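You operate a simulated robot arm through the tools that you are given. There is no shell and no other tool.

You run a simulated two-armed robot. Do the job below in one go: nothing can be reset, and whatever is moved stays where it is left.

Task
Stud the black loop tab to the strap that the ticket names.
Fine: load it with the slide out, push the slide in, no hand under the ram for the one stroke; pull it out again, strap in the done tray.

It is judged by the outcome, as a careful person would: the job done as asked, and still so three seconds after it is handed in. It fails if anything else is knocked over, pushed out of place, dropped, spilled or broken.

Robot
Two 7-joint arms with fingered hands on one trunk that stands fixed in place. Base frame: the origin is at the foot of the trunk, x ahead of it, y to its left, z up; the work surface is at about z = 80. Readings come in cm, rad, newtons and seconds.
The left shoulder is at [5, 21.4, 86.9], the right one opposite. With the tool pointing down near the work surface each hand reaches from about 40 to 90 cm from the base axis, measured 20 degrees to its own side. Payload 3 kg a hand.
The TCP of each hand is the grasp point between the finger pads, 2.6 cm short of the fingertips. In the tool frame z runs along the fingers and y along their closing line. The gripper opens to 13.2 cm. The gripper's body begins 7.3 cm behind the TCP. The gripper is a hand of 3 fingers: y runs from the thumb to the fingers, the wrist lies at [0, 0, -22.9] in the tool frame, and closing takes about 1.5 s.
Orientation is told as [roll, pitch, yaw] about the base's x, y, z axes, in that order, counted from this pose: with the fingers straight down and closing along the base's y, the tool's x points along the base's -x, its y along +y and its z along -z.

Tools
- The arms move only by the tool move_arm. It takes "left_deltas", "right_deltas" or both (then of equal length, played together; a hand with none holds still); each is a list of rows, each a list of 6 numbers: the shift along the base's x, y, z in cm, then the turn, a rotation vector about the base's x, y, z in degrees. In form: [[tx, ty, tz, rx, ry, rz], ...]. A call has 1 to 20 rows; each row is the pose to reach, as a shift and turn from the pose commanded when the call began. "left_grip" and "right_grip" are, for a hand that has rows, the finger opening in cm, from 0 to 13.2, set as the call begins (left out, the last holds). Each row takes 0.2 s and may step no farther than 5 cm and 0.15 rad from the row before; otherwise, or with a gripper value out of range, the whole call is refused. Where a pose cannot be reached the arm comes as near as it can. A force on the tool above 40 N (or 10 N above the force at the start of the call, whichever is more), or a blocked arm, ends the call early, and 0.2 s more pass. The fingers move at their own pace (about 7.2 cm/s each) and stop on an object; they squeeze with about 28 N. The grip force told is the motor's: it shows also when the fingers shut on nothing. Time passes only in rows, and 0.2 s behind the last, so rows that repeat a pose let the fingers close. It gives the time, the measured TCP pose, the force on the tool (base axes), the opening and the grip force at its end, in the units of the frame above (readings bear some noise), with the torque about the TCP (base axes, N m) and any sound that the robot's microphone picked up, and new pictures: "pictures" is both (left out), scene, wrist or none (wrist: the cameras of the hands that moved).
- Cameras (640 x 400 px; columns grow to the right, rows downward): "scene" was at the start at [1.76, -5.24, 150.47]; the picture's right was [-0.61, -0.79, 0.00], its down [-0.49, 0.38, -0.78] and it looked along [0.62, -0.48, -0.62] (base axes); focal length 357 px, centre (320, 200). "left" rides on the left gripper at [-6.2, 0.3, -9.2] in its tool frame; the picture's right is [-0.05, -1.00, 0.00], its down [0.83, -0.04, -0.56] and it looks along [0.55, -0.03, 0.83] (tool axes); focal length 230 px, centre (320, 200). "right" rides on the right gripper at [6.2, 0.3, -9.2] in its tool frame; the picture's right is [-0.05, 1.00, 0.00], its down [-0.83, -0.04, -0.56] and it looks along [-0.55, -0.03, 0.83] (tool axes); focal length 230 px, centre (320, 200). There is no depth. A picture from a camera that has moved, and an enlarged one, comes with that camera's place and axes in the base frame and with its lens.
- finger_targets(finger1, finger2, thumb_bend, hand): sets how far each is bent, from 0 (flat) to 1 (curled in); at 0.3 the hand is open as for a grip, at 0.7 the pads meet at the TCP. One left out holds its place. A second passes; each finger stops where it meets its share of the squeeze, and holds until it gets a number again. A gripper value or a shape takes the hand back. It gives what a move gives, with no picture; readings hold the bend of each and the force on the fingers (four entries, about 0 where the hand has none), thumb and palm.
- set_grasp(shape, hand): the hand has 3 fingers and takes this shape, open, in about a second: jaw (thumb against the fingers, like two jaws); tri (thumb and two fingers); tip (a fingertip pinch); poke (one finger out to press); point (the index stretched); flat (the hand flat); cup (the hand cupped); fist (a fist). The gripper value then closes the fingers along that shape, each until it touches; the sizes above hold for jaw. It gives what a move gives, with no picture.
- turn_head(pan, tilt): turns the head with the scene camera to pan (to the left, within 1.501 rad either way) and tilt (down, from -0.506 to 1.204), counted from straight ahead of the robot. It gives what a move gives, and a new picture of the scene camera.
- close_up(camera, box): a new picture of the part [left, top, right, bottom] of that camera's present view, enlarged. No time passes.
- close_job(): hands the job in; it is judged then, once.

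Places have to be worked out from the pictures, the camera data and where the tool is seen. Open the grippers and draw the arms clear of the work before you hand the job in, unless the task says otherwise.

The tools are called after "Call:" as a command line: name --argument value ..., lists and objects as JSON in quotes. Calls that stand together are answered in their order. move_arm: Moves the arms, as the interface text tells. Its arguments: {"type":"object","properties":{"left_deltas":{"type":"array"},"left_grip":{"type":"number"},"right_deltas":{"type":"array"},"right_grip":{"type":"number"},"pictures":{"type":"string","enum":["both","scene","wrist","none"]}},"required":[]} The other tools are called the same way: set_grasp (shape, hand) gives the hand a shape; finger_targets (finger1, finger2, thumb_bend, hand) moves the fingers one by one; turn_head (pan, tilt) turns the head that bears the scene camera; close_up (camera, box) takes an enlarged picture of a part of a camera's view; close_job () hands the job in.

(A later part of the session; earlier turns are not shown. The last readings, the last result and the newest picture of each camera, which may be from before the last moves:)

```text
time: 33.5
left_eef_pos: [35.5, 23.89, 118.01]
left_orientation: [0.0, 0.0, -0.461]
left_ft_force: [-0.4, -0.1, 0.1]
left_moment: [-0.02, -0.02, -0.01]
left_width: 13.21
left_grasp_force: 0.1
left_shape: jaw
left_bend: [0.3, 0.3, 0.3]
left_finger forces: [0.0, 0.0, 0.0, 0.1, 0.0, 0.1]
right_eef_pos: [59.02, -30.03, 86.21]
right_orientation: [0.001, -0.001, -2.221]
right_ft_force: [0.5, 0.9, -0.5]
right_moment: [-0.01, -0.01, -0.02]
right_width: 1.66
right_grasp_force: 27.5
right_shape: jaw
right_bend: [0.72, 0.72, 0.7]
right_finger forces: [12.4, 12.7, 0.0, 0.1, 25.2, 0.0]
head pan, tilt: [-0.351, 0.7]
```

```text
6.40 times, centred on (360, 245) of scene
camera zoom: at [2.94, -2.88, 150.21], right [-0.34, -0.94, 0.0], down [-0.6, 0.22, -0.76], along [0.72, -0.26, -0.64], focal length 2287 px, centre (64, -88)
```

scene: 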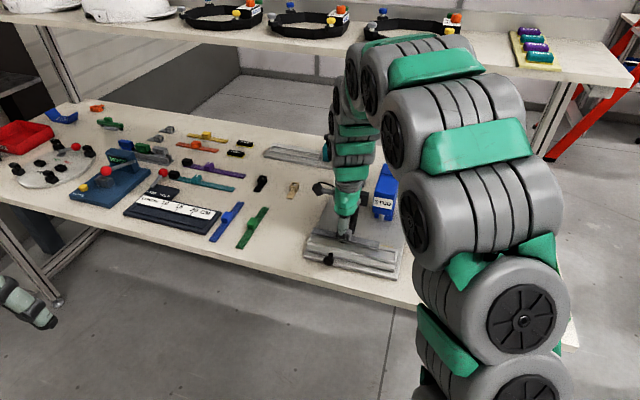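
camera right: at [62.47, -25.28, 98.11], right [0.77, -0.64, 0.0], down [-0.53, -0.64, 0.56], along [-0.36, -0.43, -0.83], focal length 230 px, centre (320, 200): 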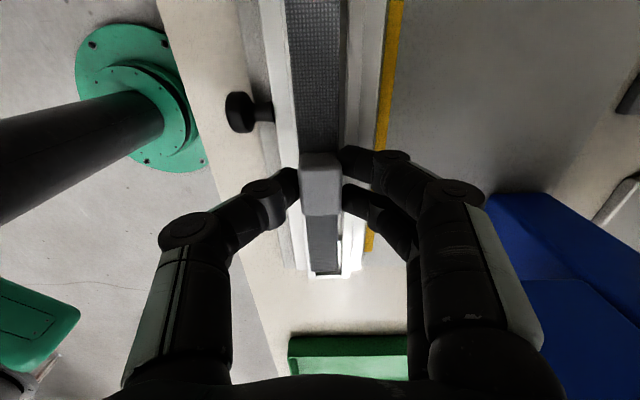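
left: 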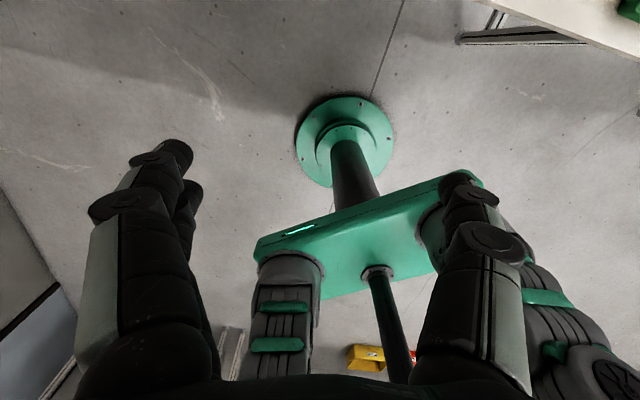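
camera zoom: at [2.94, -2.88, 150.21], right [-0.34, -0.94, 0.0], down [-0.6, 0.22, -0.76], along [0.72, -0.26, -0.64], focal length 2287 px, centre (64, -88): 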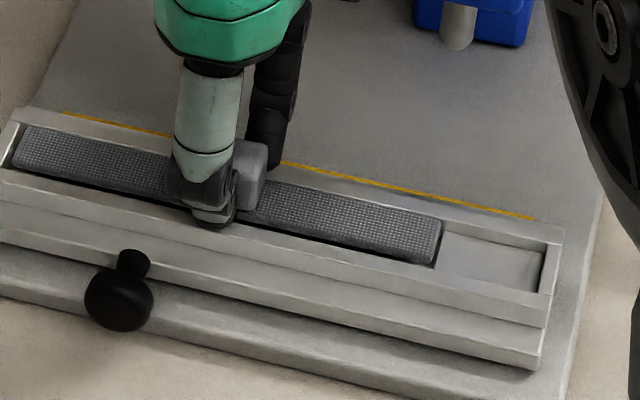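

The strap is entering between the rails with even gaps. I lower a little further.

Call:
move_arm --right_deltas '[[0, 0, -0.15, 0, 0, 0], [0, 0, -0.3, 0, 0, 0], [0, 0, -0.3, 0, 0, 0]]' --pictures "none"

Call:
move_arm --right_deltas '[[0, 0, -0.15, 0, 0, 0], [0, 0, -0.3, 0, 0, 0], [0, 0, -0.3, 0, 0, 0]]' --pictures "none"

Call:
close_up --camera "right" --box '[200, 60, 440, 280]'

Call:
close_up --camera "scene" --box '[310, 215, 410, 275]'

```text
time: 34.4
left_eef_pos: [35.5, 24.01, 118.03]
left_orientation: [0.001, 0.0, -0.46]
left_ft_force: [-0.4, 0.0, 0.0]
left_moment: [0.03, -0.02, -0.03]
left_width: 13.2
left_grasp_force: 0.1
left_shape: jaw
left_bend: [0.3, 0.3, 0.3]
left_finger forces: [0.0, 0.0, 0.0, 0.0, 0.1, 0.1]
right_eef_pos: [59.03, -30.19, 86.11]
right_orientation: [0.004, 0.001, -2.218]
right_ft_force: [-2.9, -3.4, 32.9]
right_moment: [-0.02, 0.16, 0.05]
right_width: 1.78
right_grasp_force: 27.6
right_shape: jaw
right_bend: [0.73, 0.73, 0.7]
right_finger forces: [20.7, 22.2, 0.0, 0.1, 45.2, 0.1]
head pan, tilt: [-0.351, 0.7]
```

```text
time: 34.7
left_eef_pos: [35.4, 23.95, 117.96]
left_orientation: [0.001, 0.0, -0.46]
left_ft_force: [-0.5, 0.3, -0.3]
left_moment: [0.01, 0.05, 0.03]
left_width: 13.19
left_grasp_force: 0.1
left_shape: jaw
left_bend: [0.3, 0.3, 0.3]
left_finger forces: [0.1, 0.0, 0.0, 0.1, 0.0, 0.0]
right_eef_pos: [58.98, -30.05, 86.11]
right_orientation: [0.004, -0.001, -2.215]
right_ft_force: [-4.7, -3.1, 18.0]
right_moment: [0.01, 0.17, 0.02]
right_width: 1.91
right_grasp_force: 28.1
right_shape: jaw
right_bend: [0.73, 0.73, 0.7]
right_finger forces: [18.1, 18.8, 0.1, 0.0, 41.4, 0.0]
head pan, tilt: [-0.351, 0.7]
stopped in row 1 (right hand): the force on the tool passed its limit at 47 N (the readings are from after the stop); the commanded pose is now the measured one
```

```text
1.82 times, centred on (320, 170) of right
camera zoom: at [62.98, -25.56, 95.29], right [0.77, -0.64, 0.0], down [-0.54, -0.64, 0.55], along [-0.35, -0.43, -0.83], focal length 418 px, centre (320, 254)
```

zoom: 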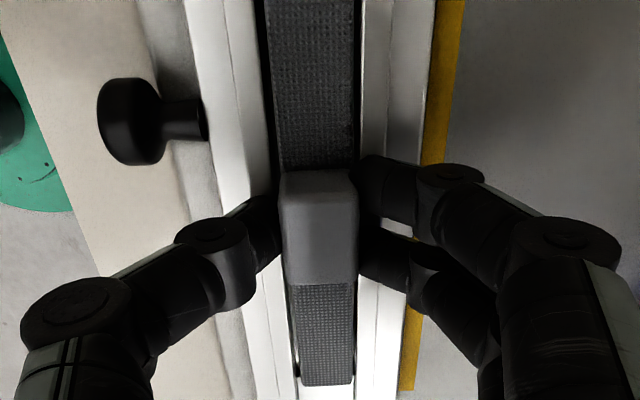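

```text
6.40 times, centred on (360, 245) of scene
camera zoom: at [2.91, -2.87, 150.21], right [-0.34, -0.94, 0.0], down [-0.6, 0.22, -0.77], along [0.72, -0.26, -0.64], focal length 2287 px, centre (64, -88)
```

zoom: 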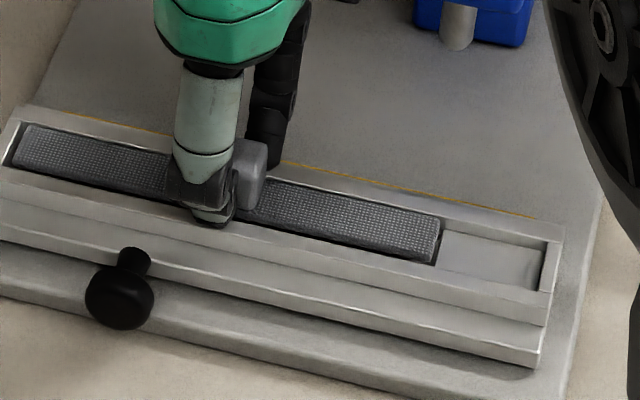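

The fingertips have met the rail tops (z≈83.5) with the strap already between the rails. I ease up 0.1 cm and open slightly so it settles the last few millimetres into the channel.

Call:
move_arm --right_deltas '[[0, 0, 0.1, 0, 0, 0], [0, 0, 0.1, 0, 0, 0]]' --pictures "none"

Call:
move_arm --right_deltas '[[0, 0, 0, 0, 0, 0], [0, 0, 0, 0, 0, 0], [0, 0, 0, 0, 0, 0], [0, 0, 0, 0, 0, 0], [0, 0, 0, 0, 0, 0]]' --right_grip 4 --pictures "wrist"

Call:
close_up --camera "scene" --box '[310, 215, 410, 275]'

Call:
close_up --camera "right" --box '[200, 60, 440, 280]'

```text
time: 35.3
left_eef_pos: [35.51, 23.89, 117.89]
left_orientation: [0.0, -0.001, -0.459]
left_ft_force: [0.6, 0.5, -0.5]
left_moment: [0.01, -0.02, 0.01]
left_width: 13.22
left_grasp_force: 0.1
left_shape: jaw
left_bend: [0.3, 0.3, 0.3]
left_finger forces: [0.0, 0.1, 0.0, 0.0, 0.0, 0.0]
right_eef_pos: [59.16, -30.09, 86.15]
right_orientation: [0.003, 0.002, -2.216]
right_ft_force: [-1.3, -1.9, 5.0]
right_moment: [-0.02, 0.02, 0.03]
right_width: 1.87
right_grasp_force: 27.5
right_shape: jaw
right_bend: [0.73, 0.73, 0.7]
right_finger forces: [15.4, 15.9, 0.1, 0.1, 30.7, 0.0]
head pan, tilt: [-0.351, 0.7]
```

```text
time: 36.5
left_eef_pos: [35.58, 23.81, 117.91]
left_orientation: [0.0, 0.0, -0.461]
left_ft_force: [-0.6, 1.0, 0.7]
left_moment: [0.04, 0.02, 0.0]
left_width: 13.18
left_grasp_force: 0.0
left_shape: jaw
left_bend: [0.3, 0.3, 0.3]
left_finger forces: [0.0, 0.0, 0.1, 0.1, 0.0, 0.0]
right_eef_pos: [59.18, -30.11, 86.11]
right_orientation: [0.003, 0.002, -2.218]
right_ft_force: [-0.3, -0.5, 0.1]
right_moment: [0.0, 0.0, 0.0]
right_width: 3.97
right_grasp_force: 0.0
right_shape: jaw
right_bend: [0.74, 0.74, 0.7]
right_finger forces: [0.0, 0.0, 0.0, 0.0, 0.0, 0.0]
head pan, tilt: [-0.351, 0.7]
camera right: at [63.01, -25.54, 95.32], right [0.77, -0.64, 0.0], down [-0.54, -0.64, 0.55], along [-0.35, -0.43, -0.83], focal length 230 px, centre (320, 200)
```

right: 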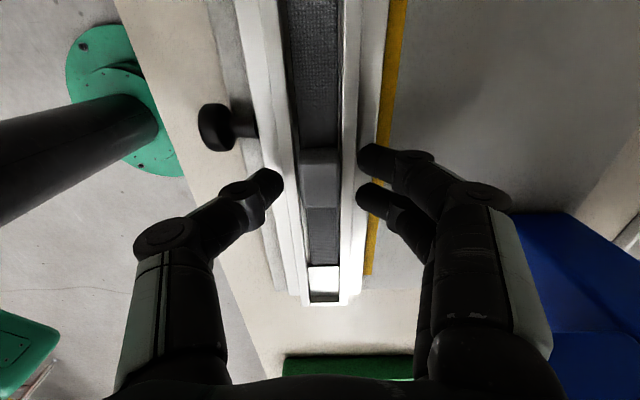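

```text
6.40 times, centred on (360, 245) of scene
camera zoom: at [2.94, -2.88, 150.21], right [-0.34, -0.94, 0.0], down [-0.6, 0.22, -0.76], along [0.72, -0.26, -0.64], focal length 2287 px, centre (64, -88)
```

zoom: 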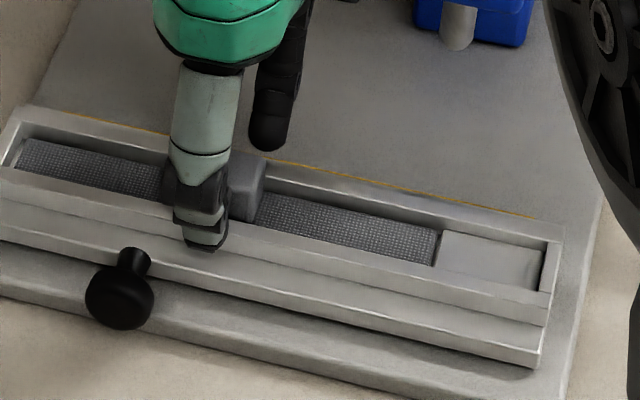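

```text
1.82 times, centred on (320, 170) of right
camera zoom: at [63.01, -25.54, 95.32], right [0.77, -0.64, 0.0], down [-0.54, -0.64, 0.55], along [-0.35, -0.43, -0.83], focal length 418 px, centre (320, 254)
```

zoom: 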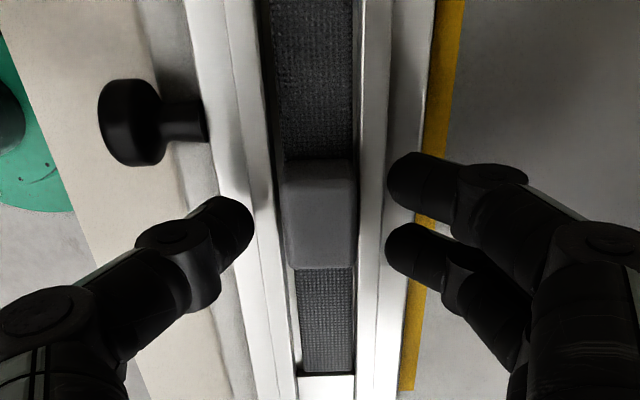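

The strap lies flat in the channel, its top level with the pad. I lift the hand clear and go toward the black tab, turning back to the pick orientation.

Call:
move_arm --right_deltas '[[0, 0, 2, 0, 0, 0], [0, 0, 6, 0, 0, 0], [0, 0, 10, 0, 0, 0], [0, 0, 13, 0, 0, 8], [1.4, 1.8, 13, 0, 0, 16], [3, 4, 13, 0, 0, 24], [4.6, 6.2, 13, 0, 0, 32], [6.2, 8.4, 13, 0, 0, 40], [7.8, 10.6, 13, 0, 0, 48], [9.4, 12.8, 13, 0, 0, 56], [11, 15, 13, 0, 0, 64], [12.6, 17.2, 13, 0, 0, 72], [14.2, 19.4, 13, 0, 0, 80], [15.9, 21.2, 13, 0, 0, 88], [17.6, 22.5, 13, 0, 0, 90.3], [17.6, 22.5, 13, 0, 0, 90.3]]' --pictures "both"

Call:
close_up --camera "scene" --box '[310, 215, 410, 275]'

Call:
close_up --camera "right" --box '[260, 160, 400, 280]'

```text
time: 39.9
left_eef_pos: [35.36, 23.96, 117.91]
left_orientation: [-0.001, -0.001, -0.461]
left_ft_force: [-0.9, 0.0, -0.1]
left_moment: [-0.01, -0.01, -0.03]
left_width: 13.21
left_grasp_force: 0.2
left_shape: jaw
left_bend: [0.3, 0.3, 0.3]
left_finger forces: [0.1, 0.0, 0.0, 0.0, 0.0, 0.0]
right_eef_pos: [76.44, -7.6, 99.05]
right_orientation: [0.004, 0.002, -0.639]
right_ft_force: [0.5, -0.5, 0.2]
right_moment: [0.0, 0.01, 0.02]
right_width: 3.97
right_grasp_force: 0.1
right_shape: jaw
right_bend: [0.74, 0.74, 0.7]
right_finger forces: [0.1, 0.0, 0.0, 0.0, 0.0, 0.0]
head pan, tilt: [-0.351, 0.7]
camera right: at [71.84, -3.89, 108.22], right [0.64, 0.77, 0.0], down [0.64, -0.53, 0.55], along [0.43, -0.35, -0.83], focal length 230 px, centre (320, 200)
```

scene: 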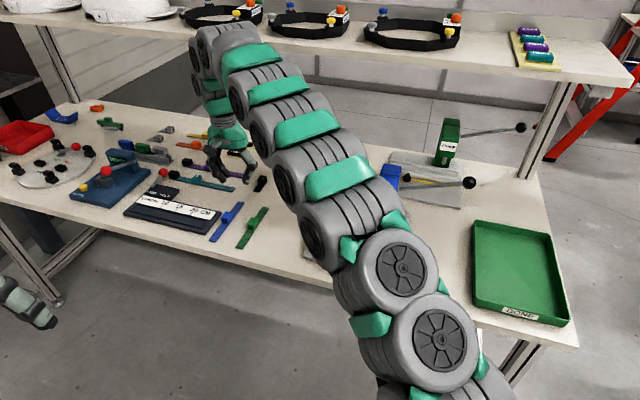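
right: 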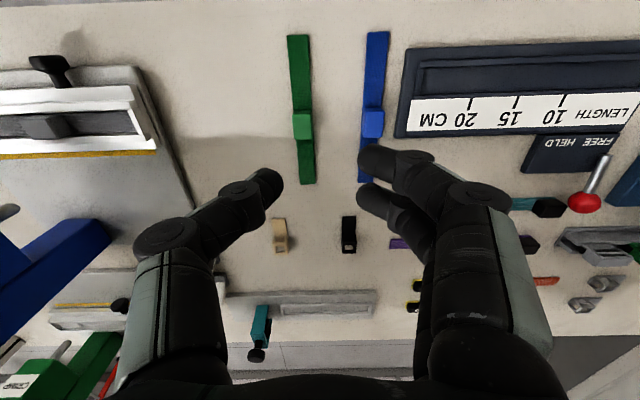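

```text
6.40 times, centred on (360, 245) of scene
camera zoom: at [2.94, -2.88, 150.21], right [-0.34, -0.94, 0.0], down [-0.6, 0.22, -0.76], along [0.72, -0.26, -0.64], focal length 2287 px, centre (64, -88)
```

zoom: 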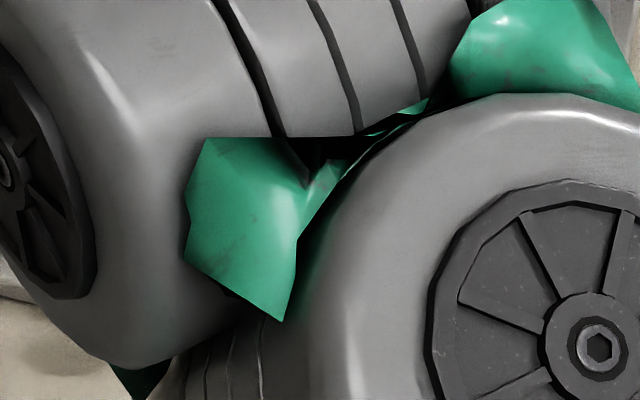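

```text
3.33 times, centred on (330, 220) of right
camera zoom: at [71.84, -3.89, 108.22], right [0.64, 0.77, 0.0], down [0.64, -0.53, 0.55], along [0.43, -0.35, -0.83], focal length 767 px, centre (287, 133)
```

zoom: 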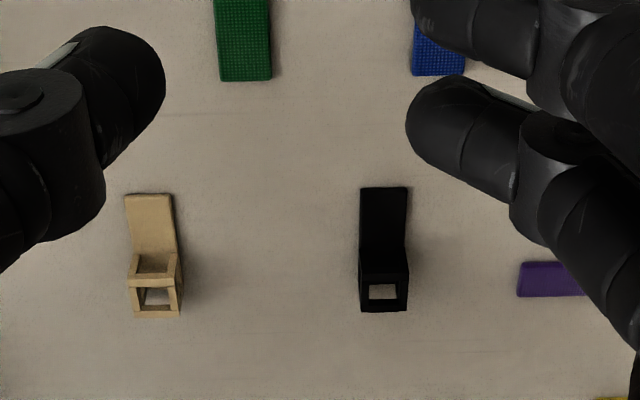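

I can see the black tab clearly: its loop centre is near [95.1, -17.2], at the edge of reach, so I approach with the hand tilted about 30° outward, first holding above it.

Call:
move_arm --right_deltas '[[2.5, -1.1, -0.5, -3.6, -4.8, -0.25], [5, -2.2, -1.5, -7.2, -9.6, -0.25], [7.5, -3.4, -3, -10.8, -14.4, -0.25], [10, -4.6, -4.5, -14.4, -19.2, -0.25], [12.5, -5.8, -6, -18, -24, -0.25], [15.1, -7, -7, -18, -24, -0.25], [15.1, -7, -7, -18, -24, -0.25]]' --right_grip 4.5 --pictures "both"

```text
time: 41.5
left_eef_pos: [35.55, 23.97, 117.93]
left_orientation: [0.0, 0.001, -0.461]
left_ft_force: [0.4, -0.1, 0.2]
left_moment: [-0.03, -0.04, 0.02]
left_width: 13.19
left_grasp_force: 0.1
left_shape: jaw
left_bend: [0.3, 0.3, 0.3]
left_finger forces: [0.1, 0.0, 0.0, 0.1, 0.0, 0.0]
right_eef_pos: [91.89, -14.69, 92.53]
right_orientation: [0.004, -0.524, -0.646]
right_ft_force: [-0.8, 0.7, -0.8]
right_moment: [0.03, 0.0, -0.01]
right_width: 4.46
right_grasp_force: 0.0
right_shape: jaw
right_bend: [0.74, 0.74, 0.7]
right_finger forces: [0.1, 0.0, 0.0, 0.0, 0.0, 0.0]
head pan, tilt: [-0.351, 0.7]
camera right: at [84.01, -8.67, 97.25], right [0.64, 0.77, 0.03], down [0.33, -0.3, 0.9], along [0.7, -0.56, -0.44], focal length 230 px, centre (320, 200)
```

scene: 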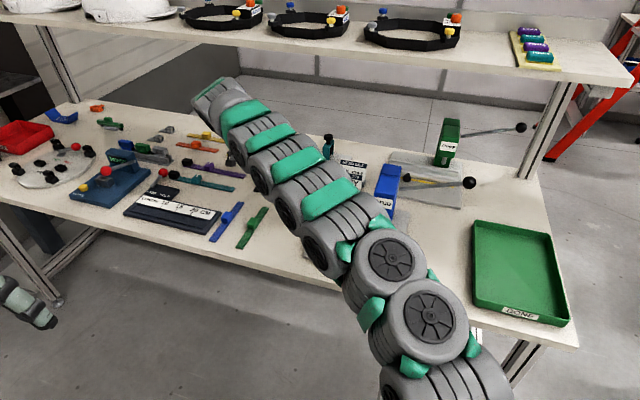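
right: 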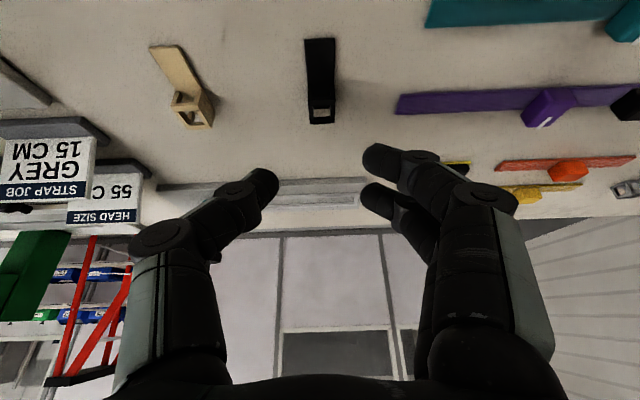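

The tilted pose is reached with margin and the hand is in line with the tab. I descend so the fingers straddle the loop, stopping slightly high to check.

Call:
move_arm --right_deltas '[[0.6, -0.45, -2.5, 0, 0, 0], [1.2, -0.9, -5, 0, 0, 0], [1.8, -1.35, -6.8, 0, 0, 0], [2.34, -1.75, -8, 0, 0, 0], [2.34, -1.75, -8, 0, 0, 0]]' --pictures "wrist"

Call:
close_up --camera "right" --box '[220, 80, 440, 240]'

Call:
close_up --camera "scene" --box '[180, 130, 300, 230]'

```text
time: 42.7
left_eef_pos: [35.5, 24.06, 117.82]
left_orientation: [0.0, 0.0, -0.461]
left_ft_force: [0.6, 0.6, -0.9]
left_moment: [0.04, -0.03, -0.02]
left_width: 13.19
left_grasp_force: 0.0
left_shape: jaw
left_bend: [0.3, 0.3, 0.3]
left_finger forces: [0.1, 0.0, 0.0, 0.0, 0.0, 0.1]
right_eef_pos: [94.11, -16.37, 84.28]
right_orientation: [0.002, -0.523, -0.646]
right_ft_force: [-0.5, -0.1, 1.4]
right_moment: [0.01, 0.01, 0.03]
right_width: 4.45
right_grasp_force: 0.1
right_shape: jaw
right_bend: [0.74, 0.74, 0.7]
right_finger forces: [0.1, 0.0, 0.0, 0.0, 0.0, 0.0]
head pan, tilt: [-0.351, 0.7]
camera right: at [86.35, -10.27, 89.1], right [0.64, 0.77, 0.03], down [0.33, -0.3, 0.9], along [0.7, -0.56, -0.44], focal length 230 px, centre (320, 200)
```

right: 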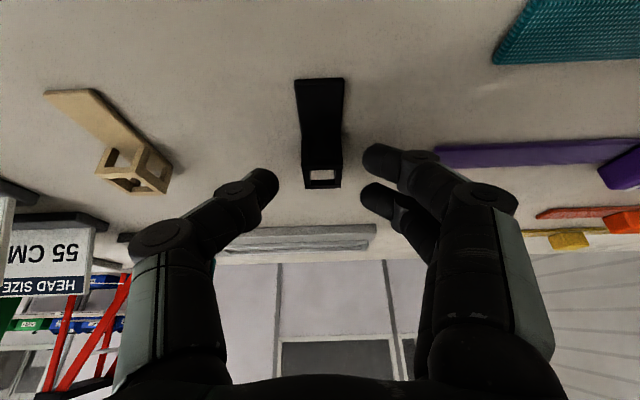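

```text
2.50 times, centred on (330, 160) of right
camera zoom: at [86.35, -10.27, 89.1], right [0.64, 0.77, 0.03], down [0.33, -0.3, 0.9], along [0.7, -0.56, -0.44], focal length 575 px, centre (295, 300)
```

zoom: 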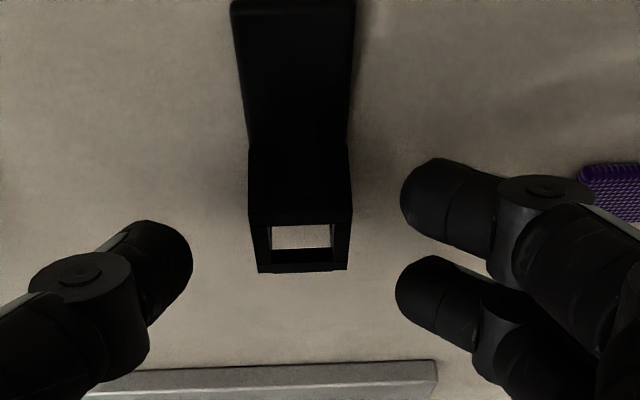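

```text
4.00 times, centred on (240, 180) of scene
camera zoom: at [2.94, -2.88, 150.21], right [-0.34, -0.94, 0.0], down [-0.6, 0.22, -0.76], along [0.72, -0.26, -0.64], focal length 1429 px, centre (640, 280)
```

zoom: 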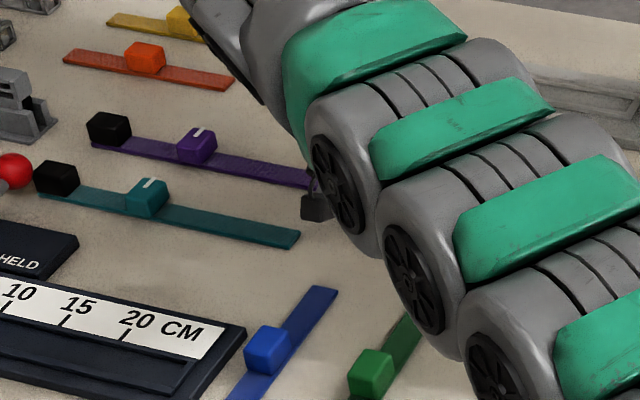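

The loop is centred between thumb and fingers. I lower the last half centimetre and close.

Call:
move_arm --right_deltas '[[0.05, -0.04, -0.3, 0, 0, 0], [0.1, -0.08, -0.55, 0, 0, 0], [0.1, -0.08, -0.55, 0, 0, 0]]' --pictures "none"

Call:
move_arm --right_deltas '[[0, 0, 0, 0, 0, 0], [0, 0, 0, 0, 0, 0], [0, 0, 0, 0, 0, 0], [0, 0, 0, 0, 0, 0], [0, 0, 0, 0, 0, 0], [0, 0, 0, 0, 0, 0], [0, 0, 0, 0, 0, 0]]' --right_grip 0 --pictures "wrist"

Call:
close_up --camera "right" --box '[220, 80, 440, 240]'

```text
time: 43.5
left_eef_pos: [35.58, 23.89, 117.83]
left_orientation: [0.001, 0.0, -0.462]
left_ft_force: [0.0, 0.2, -0.1]
left_moment: [0.0, 0.0, -0.01]
left_width: 13.21
left_grasp_force: 0.1
left_shape: jaw
left_bend: [0.3, 0.3, 0.3]
left_finger forces: [0.1, 0.0, 0.0, 0.0, 0.1, 0.0]
right_eef_pos: [94.15, -16.36, 83.6]
right_orientation: [0.004, -0.524, -0.646]
right_ft_force: [0.1, -0.4, -0.2]
right_moment: [0.0, 0.02, -0.02]
right_width: 4.49
right_grasp_force: 0.0
right_shape: jaw
right_bend: [0.74, 0.74, 0.7]
right_finger forces: [0.0, 0.0, 0.0, 0.1, 0.0, 0.0]
head pan, tilt: [-0.351, 0.7]
```

```text
time: 45.1
left_eef_pos: [35.47, 24.0, 117.93]
left_orientation: [-0.001, -0.001, -0.462]
left_ft_force: [-0.8, -0.6, 1.5]
left_moment: [-0.01, 0.02, -0.01]
left_width: 13.17
left_grasp_force: 0.1
left_shape: jaw
left_bend: [0.3, 0.3, 0.3]
left_finger forces: [0.0, 0.1, 0.0, 0.1, 0.0, 0.0]
right_eef_pos: [94.18, -16.51, 83.7]
right_orientation: [0.003, -0.524, -0.646]
right_ft_force: [2.0, 1.7, 11.4]
right_moment: [0.05, -0.32, 0.07]
right_width: 1.68
right_grasp_force: 28.2
right_shape: jaw
right_bend: [0.72, 0.73, 0.71]
right_finger forces: [13.1, 20.1, 0.0, 0.0, 24.6, 0.1]
head pan, tilt: [-0.351, 0.7]
camera right: at [86.42, -10.37, 88.56], right [0.64, 0.77, 0.03], down [0.33, -0.3, 0.9], along [0.7, -0.56, -0.44], focal length 230 px, centre (320, 200)
```

right: 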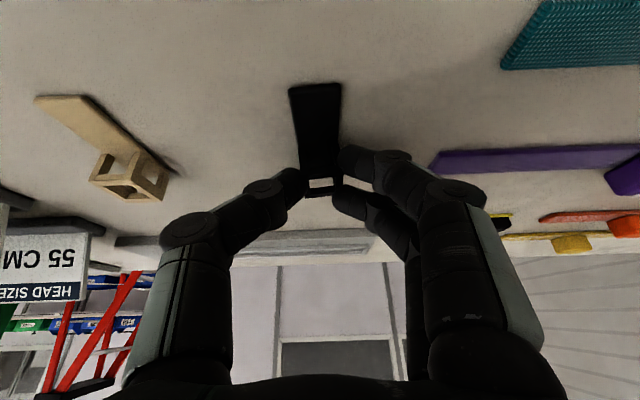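

```text
2.50 times, centred on (330, 160) of right
camera zoom: at [86.42, -10.37, 88.56], right [0.64, 0.77, 0.03], down [0.33, -0.3, 0.9], along [0.7, -0.56, -0.44], focal length 575 px, centre (295, 300)
```

zoom: 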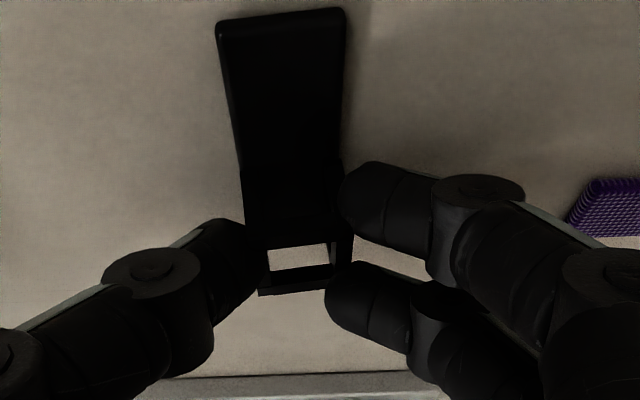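

The loop is gripped with 28 N. I lift it about 3 cm gently and check the hold.

Call:
move_arm --right_deltas '[[0, 0, 0.5, 0, 0, 0], [0, 0, 1.5, 0, 0, 0], [0, 0, 3, 0, 0, 0], [0, 0, 4, 0, 0, 0], [0, 0, 4, 0, 0, 0]]' --pictures "wrist"

Call:
close_up --camera "right" --box '[220, 80, 440, 240]'

```text
time: 46.3
left_eef_pos: [35.47, 23.96, 117.91]
left_orientation: [-0.001, 0.0, -0.461]
left_ft_force: [-0.7, -0.3, 0.2]
left_moment: [0.0, -0.01, 0.02]
left_width: 13.19
left_grasp_force: 0.1
left_shape: jaw
left_bend: [0.3, 0.3, 0.3]
left_finger forces: [0.0, 0.1, 0.0, 0.1, 0.0, 0.1]
right_eef_pos: [94.28, -16.46, 87.61]
right_orientation: [0.003, -0.524, -0.645]
right_ft_force: [-0.2, 0.6, -0.6]
right_moment: [-0.01, 0.03, -0.04]
right_width: 1.64
right_grasp_force: 28.1
right_shape: jaw
right_bend: [0.72, 0.72, 0.71]
right_finger forces: [14.0, 13.1, 0.0, 0.1, 24.8, 0.0]
head pan, tilt: [-0.351, 0.7]
camera right: at [86.44, -10.35, 92.49], right [0.64, 0.77, 0.03], down [0.33, -0.3, 0.9], along [0.7, -0.56, -0.44], focal length 230 px, centre (320, 200)
```

right: 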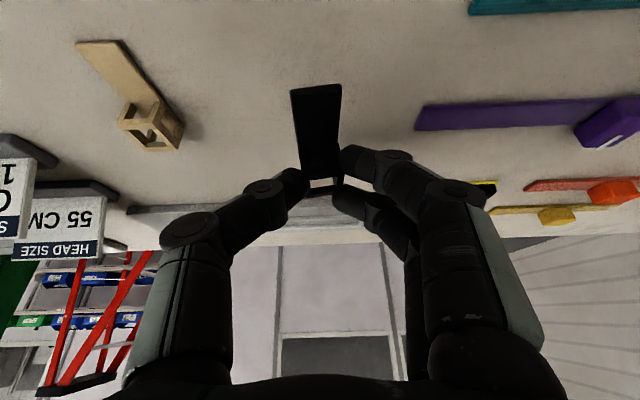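

```text
2.50 times, centred on (330, 160) of right
camera zoom: at [86.44, -10.35, 92.49], right [0.64, 0.77, 0.03], down [0.33, -0.3, 0.9], along [0.7, -0.56, -0.44], focal length 575 px, centre (295, 300)
```

zoom: 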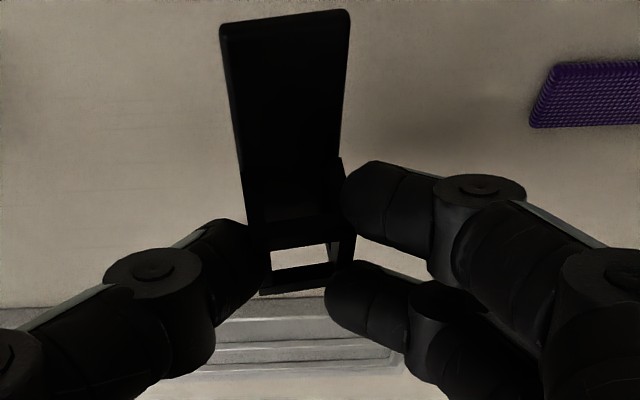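

The tab is held. I bring it to the free spot where the grey strap lay, set it down there and regrip it with the hand upright, which will suit the placing better.

Call:
move_arm --right_deltas '[[-2, 0.5, 3, 0, 0, 0], [-5.5, 0.3, 4.5, 0, 0, 0], [-9.5, 0, 4.5, 0, 0, 0], [-13.5, -0.4, 4.5, 0, 0, 0], [-17.5, -0.8, 4, 0, 0, 0], [-21.3, -1.2, 2, 0, 0, 0], [-21.3, -1.2, -1, 0, 0, 0], [-21.3, -1.2, -2.5, 0, 0, 0], [-21.3, -1.2, -2.5, 0, 0, 0]]' --pictures "wrist"

Call:
close_up --camera "scene" --box '[210, 170, 330, 260]'

Call:
close_up --camera "right" --box '[220, 60, 440, 220]'

```text
time: 48.3
left_eef_pos: [35.42, 23.96, 117.89]
left_orientation: [-0.001, -0.001, -0.462]
left_ft_force: [-0.2, 0.4, 0.0]
left_moment: [0.0, 0.03, 0.04]
left_width: 13.22
left_grasp_force: 0.0
left_shape: jaw
left_bend: [0.3, 0.3, 0.3]
left_finger forces: [0.1, 0.0, 0.1, 0.1, 0.0, 0.0]
right_eef_pos: [72.93, -17.83, 85.19]
right_orientation: [0.004, -0.522, -0.647]
right_ft_force: [0.0, -1.5, 0.3]
right_moment: [0.0, 0.0, 0.02]
right_width: 1.61
right_grasp_force: 27.3
right_shape: jaw
right_bend: [0.72, 0.72, 0.71]
right_finger forces: [14.3, 11.1, 0.1, 0.0, 24.9, 0.0]
head pan, tilt: [-0.351, 0.7]
camera right: at [65.17, -11.65, 90.07], right [0.64, 0.77, 0.03], down [0.33, -0.3, 0.9], along [0.7, -0.56, -0.44], focal length 230 px, centre (320, 200)
```

right: 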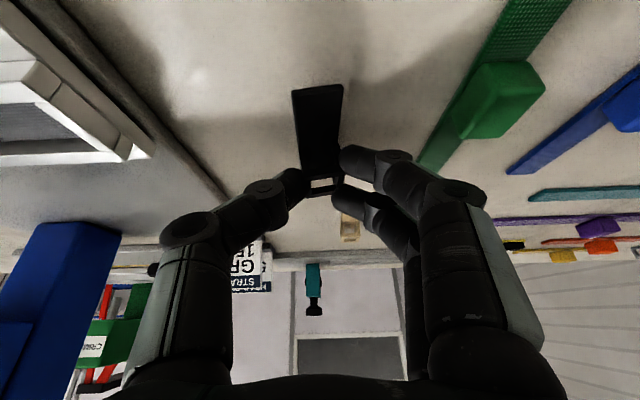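

```text
4.44 times, centred on (270, 215) of scene
camera zoom: at [2.94, -2.88, 150.21], right [-0.34, -0.94, 0.0], down [-0.6, 0.22, -0.76], along [0.72, -0.26, -0.64], focal length 1588 px, centre (542, 133)
```

zoom: 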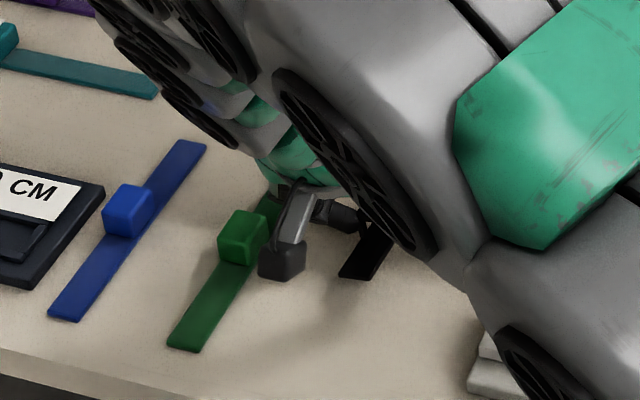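

```text
2.50 times, centred on (330, 140) of right
camera zoom: at [65.17, -11.65, 90.07], right [0.64, 0.77, 0.03], down [0.33, -0.3, 0.9], along [0.7, -0.56, -0.44], focal length 575 px, centre (295, 350)
```

zoom: 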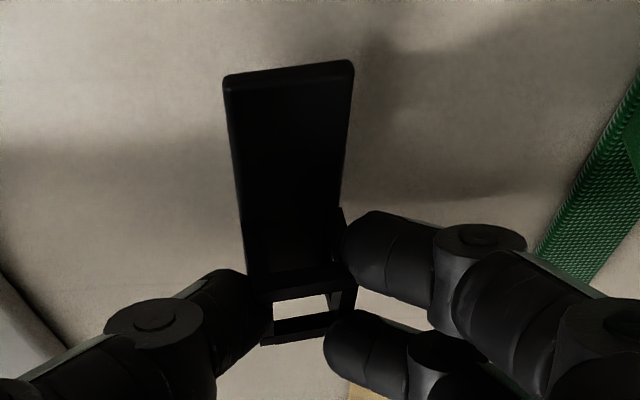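

The tab hovers about 1.5 cm above the free spot. I lower it until it touches the bench.

Call:
move_arm --right_deltas '[[0, 0, -0.5, 0, 0, 0], [0, 0, -1, 0, 0, 0], [0, 0, -1.3, 0, 0, 0], [0, 0, -1.3, 0, 0, 0]]' --pictures "none"

Call:
close_up --camera "right" --box '[220, 60, 440, 220]'

```text
time: 49.3
left_eef_pos: [35.6, 23.83, 117.93]
left_orientation: [-0.001, -0.001, -0.459]
left_ft_force: [0.5, 0.3, 0.4]
left_moment: [-0.02, 0.0, 0.01]
left_width: 13.2
left_grasp_force: 0.0
left_shape: jaw
left_bend: [0.3, 0.3, 0.3]
left_finger forces: [0.0, 0.0, 0.0, 0.1, 0.1, 0.0]
right_eef_pos: [73.05, -17.59, 83.92]
right_orientation: [0.004, -0.522, -0.646]
right_ft_force: [-0.7, 0.7, 0.2]
right_moment: [-0.02, -0.02, 0.02]
right_width: 1.62
right_grasp_force: 27.7
right_shape: jaw
right_bend: [0.72, 0.72, 0.71]
right_finger forces: [14.3, 11.0, 0.0, 0.0, 24.9, 0.0]
head pan, tilt: [-0.351, 0.7]
```

```text
2.50 times, centred on (330, 140) of right
camera zoom: at [65.18, -11.56, 88.72], right [0.64, 0.77, 0.03], down [0.33, -0.3, 0.9], along [0.7, -0.56, -0.44], focal length 575 px, centre (295, 350)
```

zoom: 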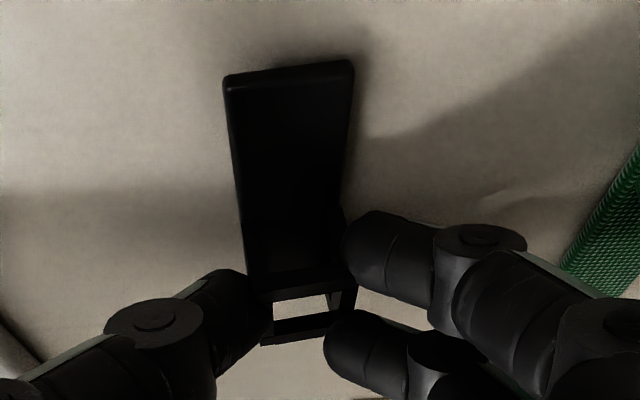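

Nearly at the bench, no contact yet. I lower a little more.

Call:
move_arm --right_deltas '[[0, 0, -0.15, 0, 0, 0], [0, 0, -0.3, 0, 0, 0], [0, 0, -0.3, 0, 0, 0]]' --pictures "none"

Call:
close_up --camera "right" --box '[220, 60, 440, 220]'

```text
time: 50.1
left_eef_pos: [35.44, 23.96, 118.0]
left_orientation: [-0.001, 0.0, -0.462]
left_ft_force: [-0.2, -0.6, -0.8]
left_moment: [-0.03, -0.02, -0.01]
left_width: 13.2
left_grasp_force: 0.0
left_shape: jaw
left_bend: [0.3, 0.3, 0.3]
left_finger forces: [0.0, 0.0, 0.0, 0.0, 0.0, 0.0]
right_eef_pos: [73.11, -17.72, 83.75]
right_orientation: [0.006, -0.525, -0.645]
right_ft_force: [-0.6, -0.2, 23.0]
right_moment: [-0.04, -0.46, -0.01]
right_width: 1.65
right_grasp_force: 28.6
right_shape: jaw
right_bend: [0.72, 0.73, 0.71]
right_finger forces: [13.6, 27.5, 0.0, 0.0, 30.2, 0.1]
head pan, tilt: [-0.351, 0.7]
```

```text
2.50 times, centred on (330, 140) of right
camera zoom: at [65.21, -11.58, 88.54], right [0.64, 0.77, 0.03], down [0.32, -0.3, 0.9], along [0.7, -0.56, -0.44], focal length 575 px, centre (295, 350)
```

zoom: 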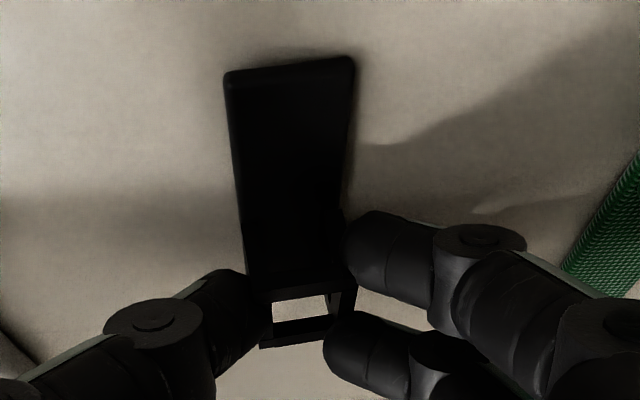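

The bench is touched (23 N). I ease up a little and open, then lift away.

Call:
move_arm --right_deltas '[[0, 0, 0.15, 0, 0, 0], [0, 0, 0.15, 0, 0, 0]]' --pictures "none"

Call:
move_arm --right_deltas '[[0, 0, 0, 0, 0, 0], [0, 0, 0, 0, 0, 0], [0, 0, 0, 0, 0, 0], [0, 0, 0, 0, 0, 0], [0, 0, 0, 0, 0, 0]]' --right_grip 4.5 --pictures "wrist"

Call:
move_arm --right_deltas '[[-0.4, 0.3, 1, 0, 0, 0], [-1.2, 0.9, 3, 0, 0, 0], [-2.5, 1.9, 6, 3.6, 4.8, 0], [-4, 3, 9, 7.2, 9.6, 0], [-4, 3, 11, 10.8, 14.4, 0], [-4, 3, 12, 14.4, 19.2, 0], [-4, 3, 12, 18, 24, 0], [-4, 3, 12, 18, 24, 0]]' --pictures "both"

Call:
close_up --camera "right" --box '[240, 120, 400, 260]'

```text
time: 50.7
left_eef_pos: [35.41, 24.01, 118.05]
left_orientation: [0.0, -0.002, -0.461]
left_ft_force: [-0.2, 0.7, 0.9]
left_moment: [-0.01, 0.01, 0.01]
left_width: 13.18
left_grasp_force: 0.0
left_shape: jaw
left_bend: [0.3, 0.3, 0.3]
left_finger forces: [0.0, 0.0, 0.1, 0.0, 0.0, 0.0]
right_eef_pos: [73.02, -17.66, 83.76]
right_orientation: [0.003, -0.522, -0.646]
right_ft_force: [3.5, -0.9, 14.7]
right_moment: [-0.02, -0.39, -0.05]
right_width: 1.62
right_grasp_force: 28.0
right_shape: jaw
right_bend: [0.72, 0.73, 0.71]
right_finger forces: [14.4, 23.8, 0.1, 0.1, 27.4, 0.1]
head pan, tilt: [-0.351, 0.7]
```

```text
time: 51.9
left_eef_pos: [35.49, 23.91, 117.88]
left_orientation: [0.001, -0.002, -0.461]
left_ft_force: [-0.6, 0.2, 0.3]
left_moment: [-0.02, -0.02, 0.0]
left_width: 13.18
left_grasp_force: 0.0
left_shape: jaw
left_bend: [0.3, 0.3, 0.3]
left_finger forces: [0.0, 0.0, 0.1, 0.0, 0.0, 0.0]
right_eef_pos: [73.05, -17.8, 83.73]
right_orientation: [0.003, -0.522, -0.646]
right_ft_force: [0.3, 0.0, 0.0]
right_moment: [-0.01, 0.03, -0.04]
right_width: 4.47
right_grasp_force: 0.2
right_shape: jaw
right_bend: [0.74, 0.74, 0.7]
right_finger forces: [0.0, 0.0, 0.0, 0.1, 0.0, 0.1]
head pan, tilt: [-0.351, 0.7]
camera right: at [65.2, -11.59, 88.56], right [0.64, 0.77, 0.03], down [0.33, -0.3, 0.9], along [0.7, -0.56, -0.44], focal length 230 px, centre (320, 200)
```

right: 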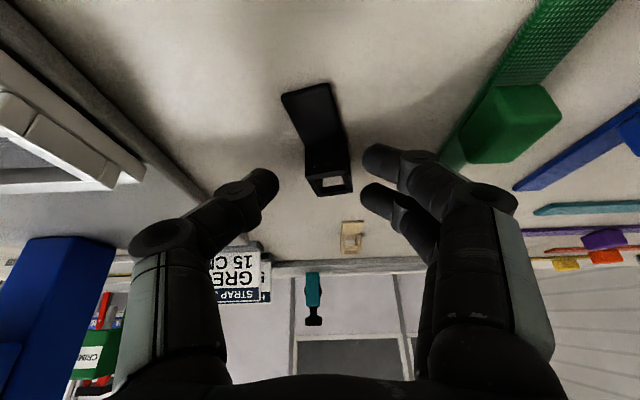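

```text
time: 53.7
left_eef_pos: [35.44, 23.87, 117.96]
left_orientation: [0.0, 0.002, -0.461]
left_ft_force: [-0.6, 0.2, -0.5]
left_moment: [0.03, 0.02, -0.01]
left_width: 13.2
left_grasp_force: 0.1
left_shape: jaw
left_bend: [0.3, 0.3, 0.3]
left_finger forces: [0.0, 0.0, 0.0, 0.0, 0.0, 0.0]
right_eef_pos: [68.95, -14.64, 95.79]
right_orientation: [0.001, 0.001, -0.643]
right_ft_force: [-0.9, -0.6, -1.1]
right_moment: [0.0, 0.01, -0.04]
right_width: 4.49
right_grasp_force: 0.2
right_shape: jaw
right_bend: [0.74, 0.74, 0.7]
right_finger forces: [0.1, 0.0, 0.0, 0.1, 0.0, 0.0]
head pan, tilt: [-0.351, 0.7]
camera right: at [64.2, -10.84, 104.97], right [0.64, 0.77, 0.0], down [0.64, -0.54, 0.55], along [0.42, -0.35, -0.83], focal length 230 px, centre (320, 200)
```

scene: 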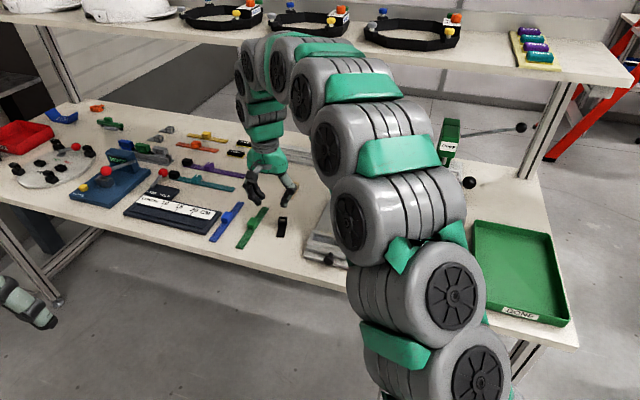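
right: 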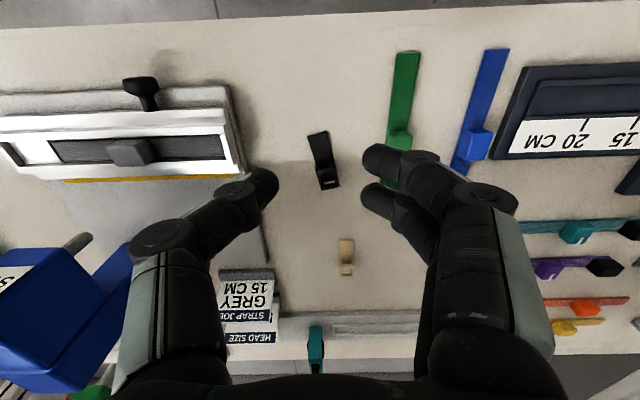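

```text
2.86 times, centred on (320, 190) of right
camera zoom: at [64.2, -10.84, 104.97], right [0.64, 0.77, 0.0], down [0.64, -0.54, 0.55], along [0.42, -0.35, -0.83], focal length 657 px, centre (320, 229)
```

zoom: 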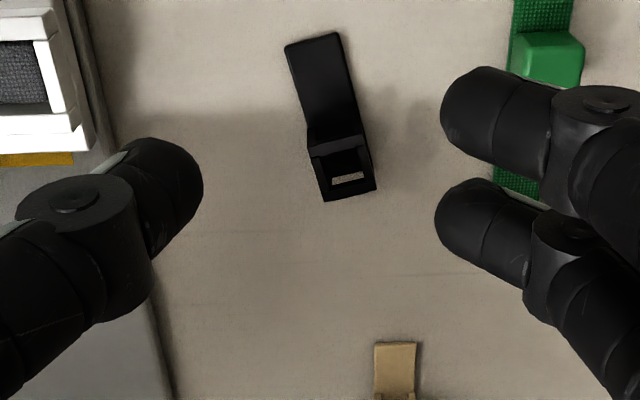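

The tab stands upright on the free spot, turned about 12.6° from the bench axis, loop centre near [74.3, -18.1]. I move above it with the hand turned to match and look again.

Call:
move_arm --right_deltas '[[2.7, -1.7, -1.5, 0, 0, 6.3], [5.34, -3.47, -3, 0, 0, 12.6], [5.34, -3.47, -4.8, 0, 0, 12.6], [5.34, -3.47, -4.8, 0, 0, 12.6]]' --pictures "wrist"

Call:
close_up --camera "right" --box '[240, 80, 400, 220]'

```text
time: 54.7
left_eef_pos: [35.47, 23.85, 118.0]
left_orientation: [0.0, 0.001, -0.461]
left_ft_force: [0.4, -0.2, 0.2]
left_moment: [-0.02, 0.01, 0.02]
left_width: 13.21
left_grasp_force: 0.0
left_shape: jaw
left_bend: [0.3, 0.3, 0.3]
left_finger forces: [0.0, 0.0, 0.0, 0.1, 0.0, 0.0]
right_eef_pos: [74.26, -18.09, 90.84]
right_orientation: [0.001, 0.002, -0.426]
right_ft_force: [0.1, -0.3, 0.0]
right_moment: [-0.02, -0.01, 0.01]
right_width: 4.48
right_grasp_force: 0.0
right_shape: jaw
right_bend: [0.74, 0.74, 0.7]
right_finger forces: [0.0, 0.1, 0.0, 0.1, 0.0, 0.0]
head pan, tilt: [-0.351, 0.7]
camera right: at [68.76, -15.46, 100.07], right [0.46, 0.89, 0.0], down [0.74, -0.38, 0.55], along [0.49, -0.25, -0.83], focal length 230 px, centre (320, 200)
```

right: 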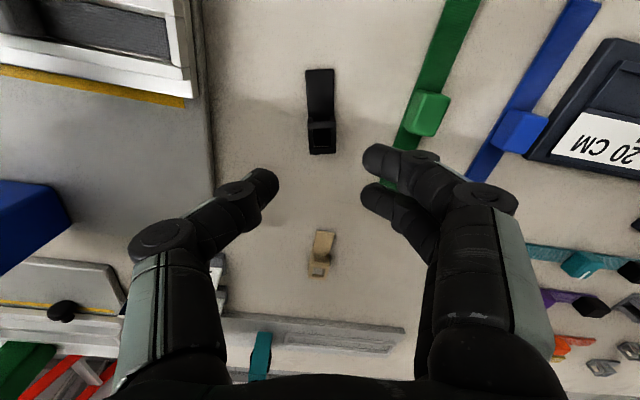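

```text
2.86 times, centred on (320, 150) of right
camera zoom: at [68.76, -15.46, 100.07], right [0.46, 0.89, 0.0], down [0.74, -0.38, 0.55], along [0.49, -0.25, -0.83], focal length 657 px, centre (320, 343)
```

zoom: 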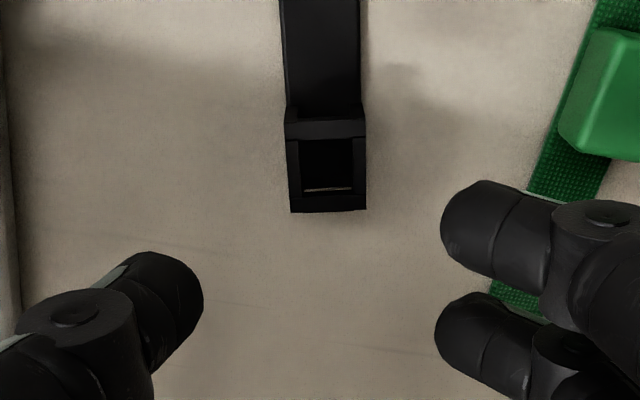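

The hand is aligned with the tab. I shift about 0.35 cm, descend to grip height and close on the loop.

Call:
move_arm --right_deltas '[[-0.26, 0.28, -2.5, 0, 0, 0], [-0.26, 0.28, -5, 0, 0, 0], [-0.26, 0.28, -6.5, 0, 0, 0], [-0.26, 0.28, -7.4, 0, 0, 0], [-0.26, 0.28, -7.4, 0, 0, 0]]' --pictures "none"

Call:
close_up --camera "right" --box '[220, 80, 420, 240]'

Call:
close_up --camera "scene" --box '[230, 180, 330, 260]'

```text
time: 55.9
left_eef_pos: [35.45, 23.83, 117.97]
left_orientation: [0.001, 0.001, -0.461]
left_ft_force: [-0.4, -0.3, 0.8]
left_moment: [0.02, -0.01, 0.0]
left_width: 13.16
left_grasp_force: 0.1
left_shape: jaw
left_bend: [0.3, 0.3, 0.3]
left_finger forces: [0.0, 0.0, 0.1, 0.0, 0.0, 0.0]
right_eef_pos: [74.17, -17.8, 83.5]
right_orientation: [0.001, 0.002, -0.426]
right_ft_force: [-0.9, 1.2, 0.7]
right_moment: [-0.04, -0.01, -0.02]
right_width: 4.49
right_grasp_force: 0.1
right_shape: jaw
right_bend: [0.74, 0.74, 0.7]
right_finger forces: [0.0, 0.0, 0.0, 0.1, 0.0, 0.0]
head pan, tilt: [-0.351, 0.7]
```

```text
2.50 times, centred on (320, 160) of right
camera zoom: at [68.66, -15.19, 92.66], right [0.46, 0.89, 0.0], down [0.74, -0.38, 0.55], along [0.49, -0.25, -0.83], focal length 575 px, centre (320, 300)
```

zoom: 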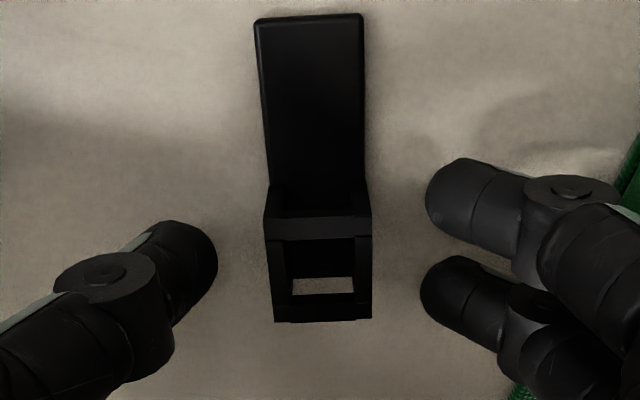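

```text
5.00 times, centred on (280, 220) of scene
camera zoom: at [2.94, -2.88, 150.21], right [-0.34, -0.94, 0.0], down [-0.6, 0.22, -0.76], along [0.72, -0.26, -0.64], focal length 1787 px, centre (520, 100)
```

zoom: 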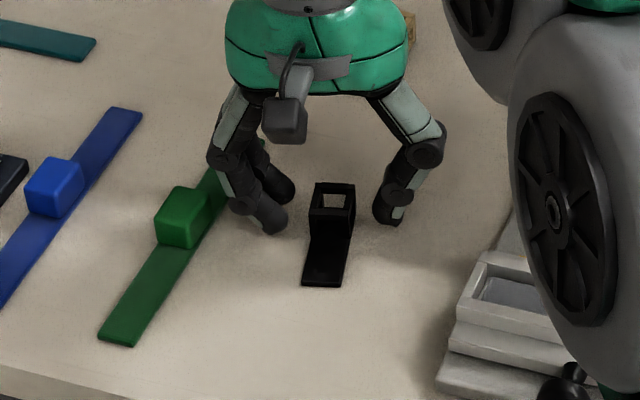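

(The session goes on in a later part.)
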